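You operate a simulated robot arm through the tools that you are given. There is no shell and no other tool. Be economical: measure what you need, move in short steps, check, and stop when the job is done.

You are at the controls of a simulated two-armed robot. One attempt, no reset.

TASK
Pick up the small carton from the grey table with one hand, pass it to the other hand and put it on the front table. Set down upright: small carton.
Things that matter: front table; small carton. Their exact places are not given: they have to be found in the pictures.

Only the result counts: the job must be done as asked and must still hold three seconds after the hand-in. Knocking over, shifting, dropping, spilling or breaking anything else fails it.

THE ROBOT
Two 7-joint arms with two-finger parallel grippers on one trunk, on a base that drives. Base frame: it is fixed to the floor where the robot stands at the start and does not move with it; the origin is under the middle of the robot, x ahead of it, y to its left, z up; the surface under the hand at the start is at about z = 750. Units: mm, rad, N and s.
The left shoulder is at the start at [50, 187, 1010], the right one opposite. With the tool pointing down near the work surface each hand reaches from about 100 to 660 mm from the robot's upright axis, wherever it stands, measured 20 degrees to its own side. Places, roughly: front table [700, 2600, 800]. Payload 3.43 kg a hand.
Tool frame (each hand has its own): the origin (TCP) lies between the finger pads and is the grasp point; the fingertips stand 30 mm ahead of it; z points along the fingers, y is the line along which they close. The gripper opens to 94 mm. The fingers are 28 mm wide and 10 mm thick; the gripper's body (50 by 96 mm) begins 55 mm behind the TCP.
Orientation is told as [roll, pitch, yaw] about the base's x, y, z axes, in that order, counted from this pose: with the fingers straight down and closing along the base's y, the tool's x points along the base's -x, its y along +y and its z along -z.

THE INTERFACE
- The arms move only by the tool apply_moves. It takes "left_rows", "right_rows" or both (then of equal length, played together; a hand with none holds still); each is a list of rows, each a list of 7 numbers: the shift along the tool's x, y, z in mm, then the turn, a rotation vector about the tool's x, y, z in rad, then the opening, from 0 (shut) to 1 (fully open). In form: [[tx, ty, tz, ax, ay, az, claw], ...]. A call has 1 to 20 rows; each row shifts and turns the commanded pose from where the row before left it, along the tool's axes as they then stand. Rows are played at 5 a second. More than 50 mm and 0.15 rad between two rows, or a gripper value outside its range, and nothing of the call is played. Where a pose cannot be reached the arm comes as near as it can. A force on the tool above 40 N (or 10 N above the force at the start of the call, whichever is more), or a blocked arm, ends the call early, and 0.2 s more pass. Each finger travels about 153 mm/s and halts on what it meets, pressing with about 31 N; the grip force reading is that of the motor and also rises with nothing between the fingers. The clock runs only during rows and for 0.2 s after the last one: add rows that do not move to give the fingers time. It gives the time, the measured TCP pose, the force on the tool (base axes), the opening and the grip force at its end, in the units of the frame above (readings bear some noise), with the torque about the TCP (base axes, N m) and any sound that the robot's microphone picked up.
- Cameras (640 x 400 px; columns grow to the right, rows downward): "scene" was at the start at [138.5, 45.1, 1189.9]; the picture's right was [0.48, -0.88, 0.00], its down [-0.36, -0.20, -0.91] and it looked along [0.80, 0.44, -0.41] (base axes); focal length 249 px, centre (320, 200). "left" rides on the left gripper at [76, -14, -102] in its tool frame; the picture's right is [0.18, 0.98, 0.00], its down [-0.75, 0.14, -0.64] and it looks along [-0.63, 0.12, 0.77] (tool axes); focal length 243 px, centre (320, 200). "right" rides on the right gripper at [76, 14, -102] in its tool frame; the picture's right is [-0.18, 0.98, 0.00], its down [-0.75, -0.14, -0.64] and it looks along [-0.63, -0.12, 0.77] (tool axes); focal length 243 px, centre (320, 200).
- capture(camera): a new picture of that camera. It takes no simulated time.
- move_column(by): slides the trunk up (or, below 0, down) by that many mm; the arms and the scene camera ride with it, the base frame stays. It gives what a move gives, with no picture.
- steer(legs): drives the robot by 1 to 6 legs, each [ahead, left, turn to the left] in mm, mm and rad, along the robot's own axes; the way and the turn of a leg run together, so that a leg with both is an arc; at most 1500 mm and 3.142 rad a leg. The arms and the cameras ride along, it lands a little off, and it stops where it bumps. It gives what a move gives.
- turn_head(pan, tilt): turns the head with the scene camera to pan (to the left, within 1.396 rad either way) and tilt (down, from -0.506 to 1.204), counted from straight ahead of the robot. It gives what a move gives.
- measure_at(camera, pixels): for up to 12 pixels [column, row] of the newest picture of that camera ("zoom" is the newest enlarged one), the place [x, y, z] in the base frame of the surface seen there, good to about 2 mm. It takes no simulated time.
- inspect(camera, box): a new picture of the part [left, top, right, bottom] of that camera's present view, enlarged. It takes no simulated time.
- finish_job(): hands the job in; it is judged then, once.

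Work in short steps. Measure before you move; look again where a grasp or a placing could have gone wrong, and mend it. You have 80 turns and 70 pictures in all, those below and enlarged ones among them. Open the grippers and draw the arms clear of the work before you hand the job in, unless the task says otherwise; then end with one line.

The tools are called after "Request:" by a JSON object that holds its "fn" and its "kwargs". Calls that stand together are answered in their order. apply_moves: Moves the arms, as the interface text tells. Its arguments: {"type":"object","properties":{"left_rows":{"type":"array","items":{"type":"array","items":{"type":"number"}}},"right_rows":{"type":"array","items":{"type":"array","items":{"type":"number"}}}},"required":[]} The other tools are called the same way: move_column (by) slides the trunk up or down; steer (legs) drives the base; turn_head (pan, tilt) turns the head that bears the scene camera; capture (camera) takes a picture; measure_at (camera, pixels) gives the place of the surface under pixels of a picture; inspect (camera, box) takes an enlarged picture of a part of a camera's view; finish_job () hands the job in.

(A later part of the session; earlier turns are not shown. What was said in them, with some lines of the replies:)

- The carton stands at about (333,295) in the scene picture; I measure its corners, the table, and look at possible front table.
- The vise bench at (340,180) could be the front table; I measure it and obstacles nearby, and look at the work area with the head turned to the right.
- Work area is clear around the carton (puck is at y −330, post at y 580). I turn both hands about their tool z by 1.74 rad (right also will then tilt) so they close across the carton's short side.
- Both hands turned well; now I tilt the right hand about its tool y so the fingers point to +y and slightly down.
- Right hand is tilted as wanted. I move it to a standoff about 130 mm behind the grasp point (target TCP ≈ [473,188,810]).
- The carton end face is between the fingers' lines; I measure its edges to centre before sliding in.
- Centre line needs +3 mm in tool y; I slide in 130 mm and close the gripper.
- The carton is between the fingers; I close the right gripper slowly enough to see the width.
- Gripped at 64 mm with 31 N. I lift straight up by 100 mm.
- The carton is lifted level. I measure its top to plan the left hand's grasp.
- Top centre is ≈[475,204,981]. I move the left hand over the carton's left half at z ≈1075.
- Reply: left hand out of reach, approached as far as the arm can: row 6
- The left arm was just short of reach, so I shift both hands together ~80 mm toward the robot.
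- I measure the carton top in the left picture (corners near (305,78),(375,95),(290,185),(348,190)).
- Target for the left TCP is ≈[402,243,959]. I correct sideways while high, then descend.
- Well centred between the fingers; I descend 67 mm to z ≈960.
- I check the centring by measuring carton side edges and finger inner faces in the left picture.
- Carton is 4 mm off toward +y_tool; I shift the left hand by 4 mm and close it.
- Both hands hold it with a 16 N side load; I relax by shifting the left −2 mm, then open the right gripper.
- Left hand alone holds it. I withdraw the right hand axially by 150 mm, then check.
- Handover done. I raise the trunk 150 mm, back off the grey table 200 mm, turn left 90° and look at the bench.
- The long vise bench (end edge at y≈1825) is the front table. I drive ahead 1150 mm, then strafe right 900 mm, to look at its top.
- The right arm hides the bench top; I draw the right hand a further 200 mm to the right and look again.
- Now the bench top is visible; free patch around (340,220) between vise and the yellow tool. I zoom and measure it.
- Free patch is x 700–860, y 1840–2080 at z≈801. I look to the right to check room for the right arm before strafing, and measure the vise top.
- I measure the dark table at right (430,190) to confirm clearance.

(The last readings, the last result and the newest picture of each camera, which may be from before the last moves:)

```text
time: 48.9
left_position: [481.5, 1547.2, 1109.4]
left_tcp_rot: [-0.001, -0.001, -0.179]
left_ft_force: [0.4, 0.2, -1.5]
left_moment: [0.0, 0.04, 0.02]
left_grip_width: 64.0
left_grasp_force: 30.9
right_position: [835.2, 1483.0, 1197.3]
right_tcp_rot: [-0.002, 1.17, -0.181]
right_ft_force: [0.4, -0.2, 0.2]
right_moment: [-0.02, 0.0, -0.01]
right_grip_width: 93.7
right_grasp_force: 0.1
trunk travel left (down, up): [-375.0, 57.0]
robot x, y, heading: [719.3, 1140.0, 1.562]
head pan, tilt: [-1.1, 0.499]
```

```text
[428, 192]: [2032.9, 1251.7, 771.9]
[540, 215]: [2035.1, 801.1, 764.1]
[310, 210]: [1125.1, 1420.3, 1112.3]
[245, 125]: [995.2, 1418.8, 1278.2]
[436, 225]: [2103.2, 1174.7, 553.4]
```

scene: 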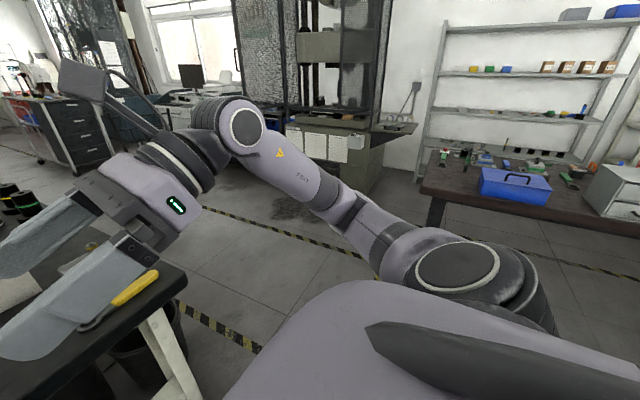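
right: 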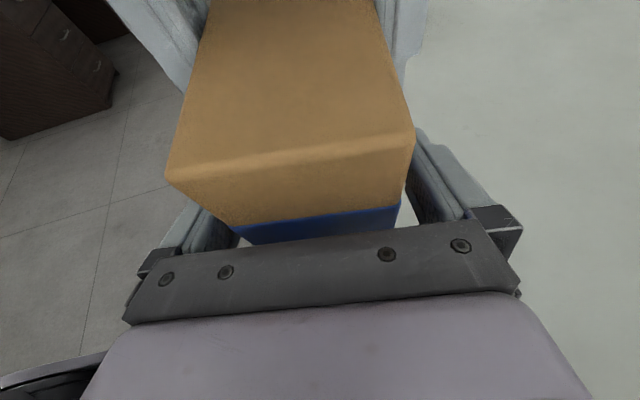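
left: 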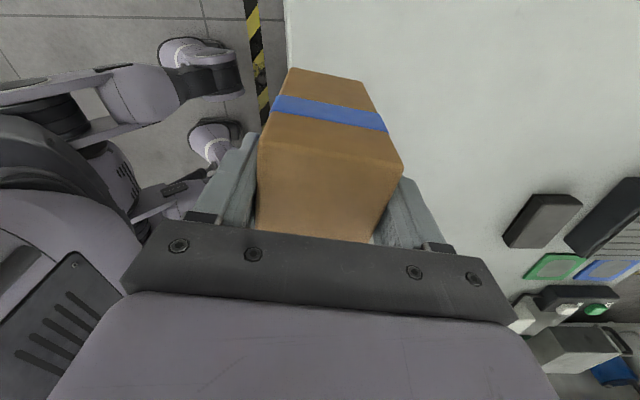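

Plenty of room. I strafe right 301 mm and then go ahead 316 mm.

Request:
{"fn": "steer", "kwargs": {"legs": [[0, -301, 0], [316, 0, 0]]}}

Request:
{"fn": "turn_head", "kwargs": {"pan": 0.3, "tilt": 0.7}}

Request:
{"fn": "capture", "kwargs": {"camera": "scene"}}

Request:
{"fn": "capture", "kwargs": {"camera": "left"}}

```text
time: 53.9
left_position: [784.6, 1858.8, 1109.5]
left_tcp_rot: [0.0, 0.0, -0.174]
left_ft_force: [-0.4, -1.6, -1.8]
left_moment: [-0.02, 0.02, -0.01]
left_grip_width: 64.0
left_grasp_force: 31.2
right_position: [1137.5, 1796.3, 1197.1]
right_tcp_rot: [0.001, 1.17, -0.176]
right_ft_force: [-0.3, 1.0, 0.0]
right_moment: [0.0, 0.0, 0.02]
right_grip_width: 94.1
right_grasp_force: 0.0
trunk travel left (down, up): [-375.0, 57.0]
robot x, y, heading: [1027.2, 1453.1, 1.57]
head pan, tilt: [-1.1, 0.499]
```

```text
time: 55.4
left_position: [784.3, 1857.2, 1110.6]
left_tcp_rot: [-0.001, 0.0, -0.173]
left_ft_force: [-0.8, 0.6, -0.6]
left_moment: [0.0, 0.0, 0.02]
left_grip_width: 63.8
left_grasp_force: 31.2
right_position: [1138.5, 1795.2, 1196.2]
right_tcp_rot: [-0.001, 1.17, -0.173]
right_ft_force: [-0.4, -0.3, -0.2]
right_moment: [0.01, -0.04, -0.02]
right_grip_width: 94.3
right_grasp_force: 0.1
trunk travel left (down, up): [-375.0, 57.0]
robot x, y, heading: [1027.7, 1448.1, 1.566]
head pan, tilt: [0.3, 0.7]
```

```text
38 pictures are left
```

scene: 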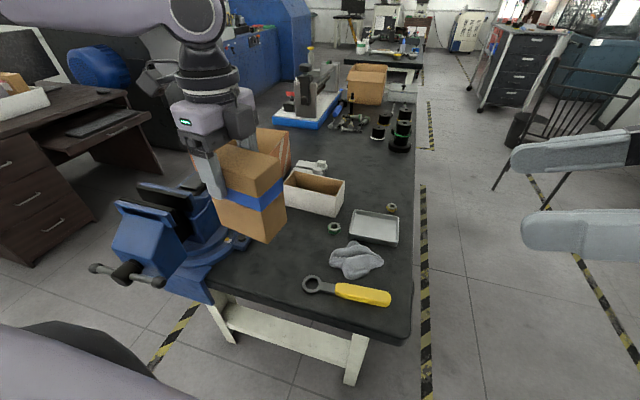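

```text
37 pictures are left
```

left: 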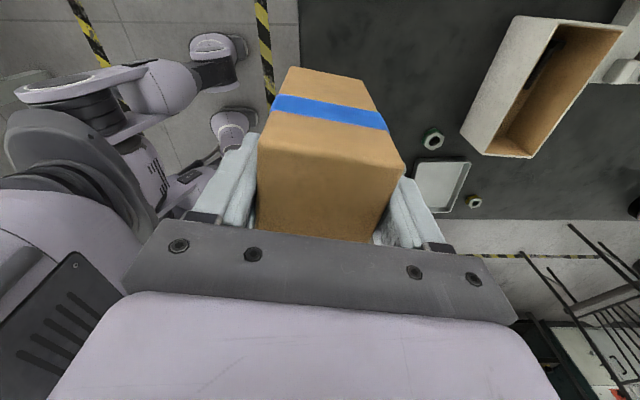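

I lower the trunk 100 mm, then extend the left hand 75 mm ahead over the free patch.

Request:
{"fn": "move_column", "kwargs": {"by": -100}}

Request:
{"fn": "apply_moves", "kwargs": {"left_rows": [[3.2, 18.5, 0, 0, 0, 0, 0], [3.2, 18.5, 0, 0, 0, 0, 0], [3.2, 18.5, 0, 0, 0, 0, 0], [3.2, 18.5, 0, 0, 0, 0, 0], [0, 0, 0, 0, 0, 0, 0]]}}

Request:
{"fn": "capture", "kwargs": {"camera": "scene"}}

Request:
{"fn": "capture", "kwargs": {"camera": "left"}}

```text
time: 56.7
left_position: [784.6, 1857.7, 1008.7]
left_tcp_rot: [-0.001, 0.0, -0.172]
left_ft_force: [0.9, -0.3, -1.3]
left_moment: [-0.01, 0.03, -0.02]
left_grip_width: 64.3
left_grasp_force: 31.2
right_position: [1138.8, 1794.6, 1096.9]
right_tcp_rot: [0.0, 1.17, -0.172]
right_ft_force: [0.4, 0.1, 0.6]
right_moment: [0.0, 0.0, 0.02]
right_grip_width: 94.1
right_grasp_force: 0.1
trunk travel left (down, up): [-275.0, 157.0]
robot x, y, heading: [1028.2, 1453.0, 1.566]
head pan, tilt: [0.3, 0.7]
```

```text
time: 57.9
left_position: [784.9, 1933.2, 1009.6]
left_tcp_rot: [0.001, 0.0, -0.174]
left_ft_force: [0.6, -0.1, -2.5]
left_moment: [0.01, 0.03, -0.03]
left_grip_width: 63.8
left_grasp_force: 31.1
right_position: [1137.7, 1794.7, 1097.0]
right_tcp_rot: [0.0, 1.169, -0.173]
right_ft_force: [0.7, -0.2, 0.1]
right_moment: [-0.01, 0.01, 0.03]
right_grip_width: 93.9
right_grasp_force: 0.1
trunk travel left (down, up): [-275.0, 157.0]
robot x, y, heading: [1023.7, 1455.6, 1.568]
head pan, tilt: [0.3, 0.7]
```

```text
36 pictures are left
```

scene: 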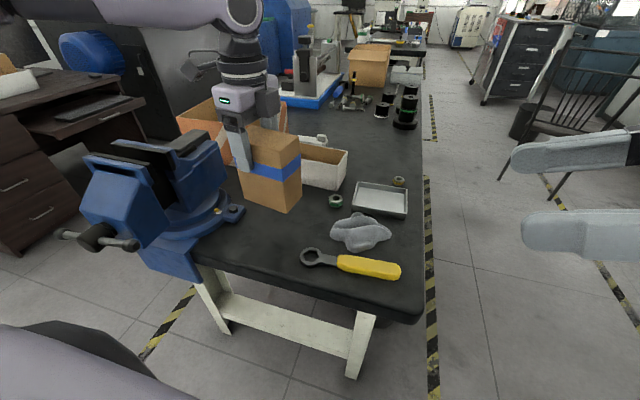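

```text
35 pictures are left
```

left: 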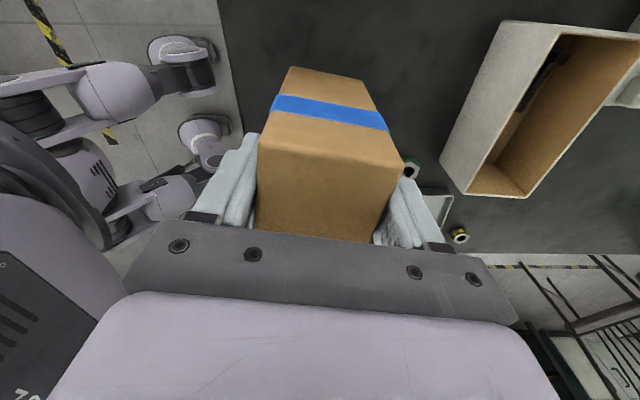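

I measure the carton's bottom corner and surrounding objects for the final lowering.

Request:
{"fn": "measure_at", "kwargs": {"camera": "scene", "pixels": [[291, 208], [246, 192], [299, 190], [290, 230], [335, 200], [262, 228], [235, 210], [310, 175], [320, 235]]}}

Request:
{"fn": "inspect", "kwargs": {"camera": "scene", "box": [170, 80, 410, 230]}}

```text
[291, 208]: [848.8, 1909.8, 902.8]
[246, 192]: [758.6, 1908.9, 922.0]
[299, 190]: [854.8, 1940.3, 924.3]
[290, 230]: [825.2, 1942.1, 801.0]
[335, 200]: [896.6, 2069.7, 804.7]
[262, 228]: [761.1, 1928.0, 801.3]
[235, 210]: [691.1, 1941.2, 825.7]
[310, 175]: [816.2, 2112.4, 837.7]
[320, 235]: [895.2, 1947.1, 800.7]
```

```text
2.67 times, centred on (290, 155) of scene
```

zoom: 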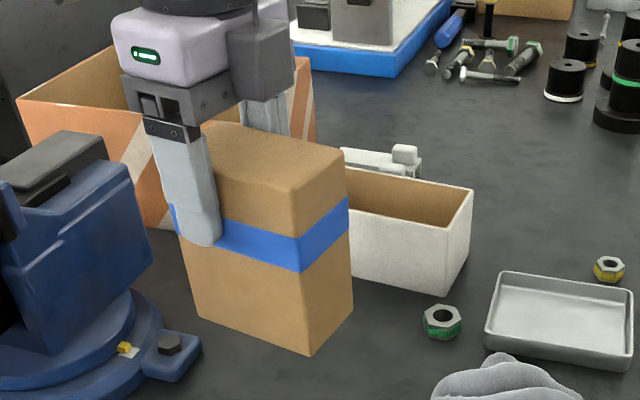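

Free spot confirmed under the carton (bottom ≈900, table 801). I lower 90 mm with the arm, then look.

Request:
{"fn": "apply_moves", "kwargs": {"left_rows": [[0, 0, 25, 0, 0, 0, 0], [0, 0, 25, 0, 0, 0, 0], [0, 0, 20, 0, 0, 0, 0], [0, 0, 15, 0, 0, 0, 0], [0, 0, 5, 0, 0, 0, 0], [0, 0, 0, 0, 0, 0, 0]]}}

Request:
{"fn": "inspect", "kwargs": {"camera": "scene", "box": [170, 120, 410, 270]}}

```text
time: 59.3
left_position: [784.5, 1931.5, 919.5]
left_tcp_rot: [0.0, -0.001, -0.172]
left_ft_force: [-0.9, 0.4, -0.3]
left_moment: [0.01, 0.08, 0.0]
left_grip_width: 63.8
left_grasp_force: 31.0
right_position: [1138.1, 1795.1, 1096.8]
right_tcp_rot: [0.0, 1.17, -0.173]
right_ft_force: [0.0, 0.3, -0.1]
right_moment: [-0.01, 0.0, 0.02]
right_grip_width: 94.0
right_grasp_force: 0.0
trunk travel left (down, up): [-275.0, 157.0]
robot x, y, heading: [1027.4, 1455.8, 1.567]
head pan, tilt: [0.3, 0.7]
```

```text
2.67 times, centred on (290, 195) of scene
```

zoom: 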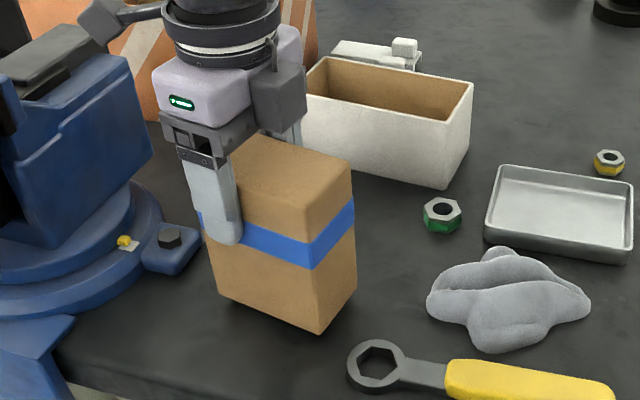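

About 9 mm remain; I lower in 1–2 mm steps until it touches.

Request:
{"fn": "apply_moves", "kwargs": {"left_rows": [[0, 0, 2, 0, 0, 0, 0], [0, 0, 2, 0, 0, 0, 0], [0, 0, 2, 0, 0, 0, 0], [0, 0, 1, 0, 0, 0, 0], [0, 0, 1, 0, 0, 0, 0], [0, 0, 0, 0, 0, 0, 0]]}}

```text
time: 60.7
left_position: [785.1, 1931.7, 911.9]
left_tcp_rot: [-0.001, -0.001, -0.173]
left_ft_force: [-0.3, 0.4, -2.4]
left_moment: [0.02, 0.05, 0.02]
left_grip_width: 64.0
left_grasp_force: 31.8
right_position: [1137.4, 1795.5, 1096.4]
right_tcp_rot: [0.0, 1.168, -0.173]
right_ft_force: [-0.6, 0.1, 0.1]
right_moment: [0.01, -0.01, 0.03]
right_grip_width: 94.1
right_grasp_force: 0.0
trunk travel left (down, up): [-275.0, 157.0]
robot x, y, heading: [1028.5, 1454.2, 1.57]
head pan, tilt: [0.3, 0.7]
```

Not touching yet (force −2.4 N = carton weight); I go on in 1 mm steps.

Request:
{"fn": "apply_moves", "kwargs": {"left_rows": [[0, 0, 1, 0, 0, 0, 0], [0, 0, 1, 0, 0, 0, 0], [0, 0, 0, 0, 0, 0, 0]]}}

Request:
{"fn": "inspect", "kwargs": {"camera": "scene", "box": [230, 190, 326, 250]}}

```text
time: 61.5
left_position: [785.2, 1932.8, 910.7]
left_tcp_rot: [0.0, 0.0, -0.174]
left_ft_force: [-0.4, -0.7, 0.9]
left_moment: [-0.12, -0.07, -0.03]
left_grip_width: 63.9
left_grasp_force: 31.1
right_position: [1137.5, 1794.9, 1097.2]
right_tcp_rot: [-0.001, 1.17, -0.172]
right_ft_force: [0.7, 0.2, 0.4]
right_moment: [0.03, 0.0, 0.02]
right_grip_width: 93.9
right_grasp_force: 0.1
trunk travel left (down, up): [-275.0, 157.0]
robot x, y, heading: [1026.4, 1452.1, 1.567]
head pan, tilt: [0.3, 0.7]
```

```text
6.67 times, centred on (278, 220) of scene
```

zoom: 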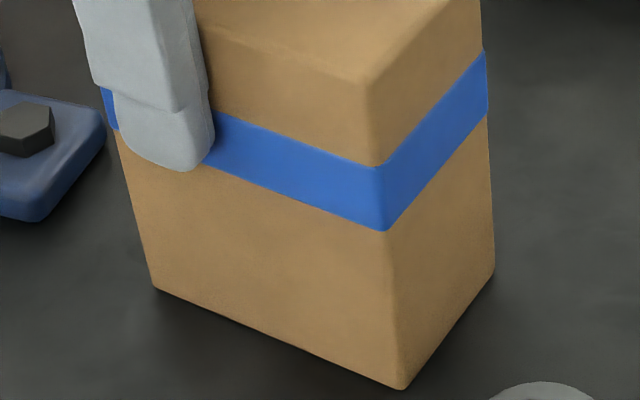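

The reading shows contact starting (weight vanishing, torque changing); I press 1 mm more to be sure.

Request:
{"fn": "apply_moves", "kwargs": {"left_rows": [[0, 0, 1, 0, 0, 0, 0], [0, 0, 0, 0, 0, 0, 0]]}}

```text
time: 62.1
left_position: [784.7, 1932.1, 910.7]
left_tcp_rot: [0.004, 0.0, -0.172]
left_ft_force: [-1.9, -0.9, 9.8]
left_moment: [-0.37, -0.29, -0.08]
left_grip_width: 64.0
left_grasp_force: 31.1
right_position: [1136.6, 1793.3, 1096.8]
right_tcp_rot: [0.001, 1.169, -0.173]
right_ft_force: [0.3, 0.4, -0.2]
right_moment: [0.01, -0.01, 0.0]
right_grip_width: 93.9
right_grasp_force: 0.0
trunk travel left (down, up): [-275.0, 157.0]
robot x, y, heading: [1028.8, 1455.2, 1.57]
head pan, tilt: [0.3, 0.7]
```

Firm contact at ~10 N. I open the left gripper gradually.

Request:
{"fn": "apply_moves", "kwargs": {"left_rows": [[0, 0, 0, 0, 0, 0, 0.72], [0, 0, 0, 0, 0, 0, 0.8], [0, 0, 0, 0, 0, 0, 0.9], [0, 0, 0, 0, 0, 0, 1], [0, 0, 0, 0, 0, 0, 1]]}}

Request:
{"fn": "capture", "kwargs": {"camera": "left"}}

Request:
{"fn": "inspect", "kwargs": {"camera": "scene", "box": [170, 120, 410, 270]}}

```text
time: 63.3
left_position: [784.9, 1931.8, 908.8]
left_tcp_rot: [0.0, 0.0, -0.173]
left_ft_force: [0.2, -0.4, -0.3]
left_moment: [-0.02, -0.01, -0.02]
left_grip_width: 93.7
left_grasp_force: 0.0
right_position: [1136.9, 1795.0, 1097.3]
right_tcp_rot: [0.0, 1.169, -0.172]
right_ft_force: [0.2, 0.3, 0.4]
right_moment: [0.01, 0.02, -0.01]
right_grip_width: 94.0
right_grasp_force: 0.0
trunk travel left (down, up): [-275.0, 157.0]
robot x, y, heading: [1025.5, 1453.5, 1.564]
head pan, tilt: [0.3, 0.7]
```

```text
31 pictures are left
```

left: 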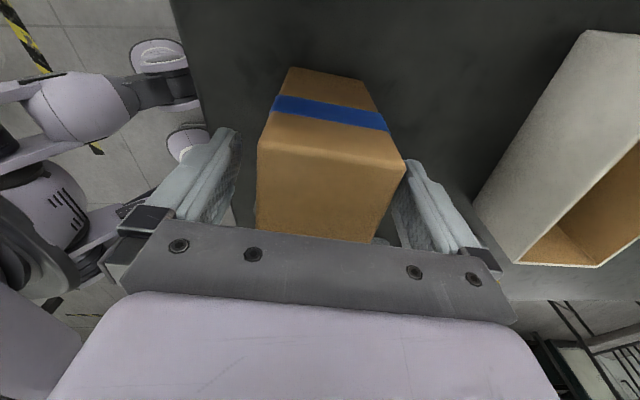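

```text
2.67 times, centred on (290, 195) of scene
```

zoom: 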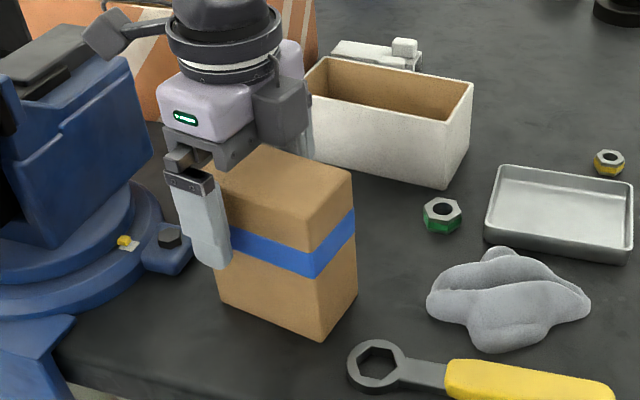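

The carton stands free between open fingers. I raise the left hand straight up 120 mm.

Request:
{"fn": "apply_moves", "kwargs": {"left_rows": [[0, 0, -10, 0, 0, 0, 1], [0, 0, -20, 0, 0, 0, 1], [0, 0, -30, 0, 0, 0, 1], [0, 0, -30, 0, 0, 0, 1], [0, 0, -30, 0, 0, 0, 1], [0, 0, 0, 0, 0, 0, 1]]}}

Request:
{"fn": "capture", "kwargs": {"camera": "scene"}}

```text
time: 64.7
left_position: [784.4, 1931.1, 1029.3]
left_tcp_rot: [-0.001, 0.0, -0.171]
left_ft_force: [0.6, 0.1, 0.5]
left_moment: [0.01, 0.01, 0.02]
left_grip_width: 93.8
left_grasp_force: 0.1
right_position: [1137.5, 1795.4, 1097.2]
right_tcp_rot: [0.0, 1.169, -0.172]
right_ft_force: [0.2, 0.1, 0.5]
right_moment: [-0.01, -0.02, -0.01]
right_grip_width: 94.0
right_grasp_force: 0.0
trunk travel left (down, up): [-275.0, 157.0]
robot x, y, heading: [1027.7, 1456.4, 1.567]
head pan, tilt: [0.3, 0.7]
```

```text
29 pictures are left
```

scene: 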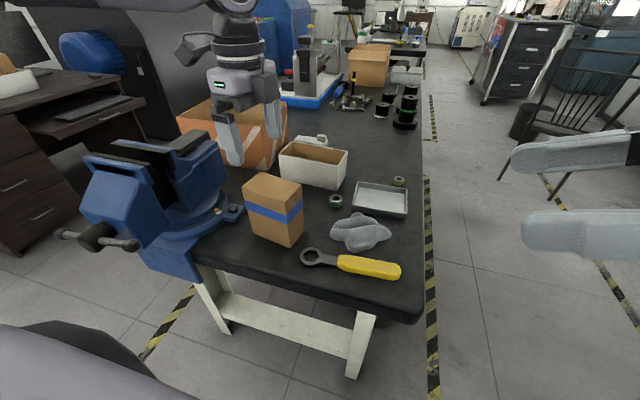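

The carton stands upright on the bench. I raise the trunk 100 mm and back the robot off 300 mm to clear the arms.

Request:
{"fn": "move_column", "kwargs": {"by": 100}}

Request:
{"fn": "steer", "kwargs": {"legs": [[-300, 0, 0]]}}

Request:
{"fn": "capture", "kwargs": {"camera": "scene"}}

```text
time: 66.1
left_position: [784.0, 1932.0, 1128.7]
left_tcp_rot: [0.002, 0.0, -0.173]
left_ft_force: [-0.1, 0.5, 0.2]
left_moment: [0.0, 0.01, -0.03]
left_grip_width: 93.9
left_grasp_force: 0.1
right_position: [1137.3, 1794.9, 1196.4]
right_tcp_rot: [-0.001, 1.169, -0.173]
right_ft_force: [0.7, -0.2, 0.1]
right_moment: [-0.02, -0.01, 0.0]
right_grip_width: 94.2
right_grasp_force: 0.1
trunk travel left (down, up): [-375.0, 57.0]
robot x, y, heading: [1026.9, 1456.0, 1.568]
head pan, tilt: [0.3, 0.7]
```

```text
time: 68.1
left_position: [783.2, 1631.5, 1130.6]
left_tcp_rot: [0.0, 0.002, -0.171]
left_ft_force: [-0.1, -0.2, 0.1]
left_moment: [0.01, 0.02, -0.01]
left_grip_width: 93.9
left_grasp_force: 0.0
right_position: [1135.4, 1495.2, 1196.4]
right_tcp_rot: [0.0, 1.169, -0.172]
right_ft_force: [0.0, -0.6, 0.6]
right_moment: [0.04, -0.01, 0.02]
right_grip_width: 93.8
right_grasp_force: 0.0
trunk travel left (down, up): [-375.0, 57.0]
robot x, y, heading: [1026.3, 1153.4, 1.567]
head pan, tilt: [0.3, 0.7]
```

```text
28 pictures are left
```

scene: 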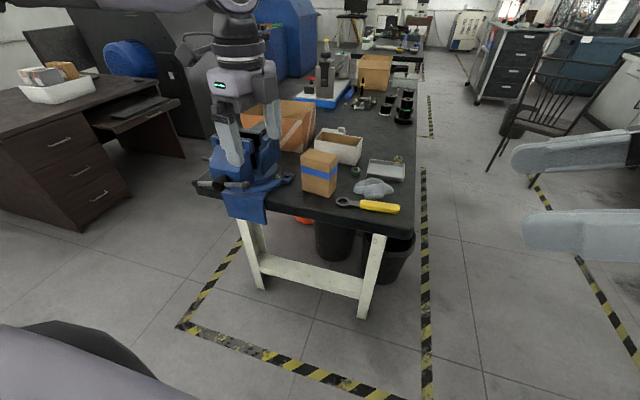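

The carton stands upright at (319,172), nothing else was disturbed, and both grippers are open and clear; I hand in.

Request:
{"fn": "finish_job", "kwargs": {}}

```text
The job is handed in.
```

I picked up the small carton with the right hand, passed it to the left hand and set it down upright on the front table. Both grippers are open and clear of it, nothing else appears to have been moved, and the job is handed in.
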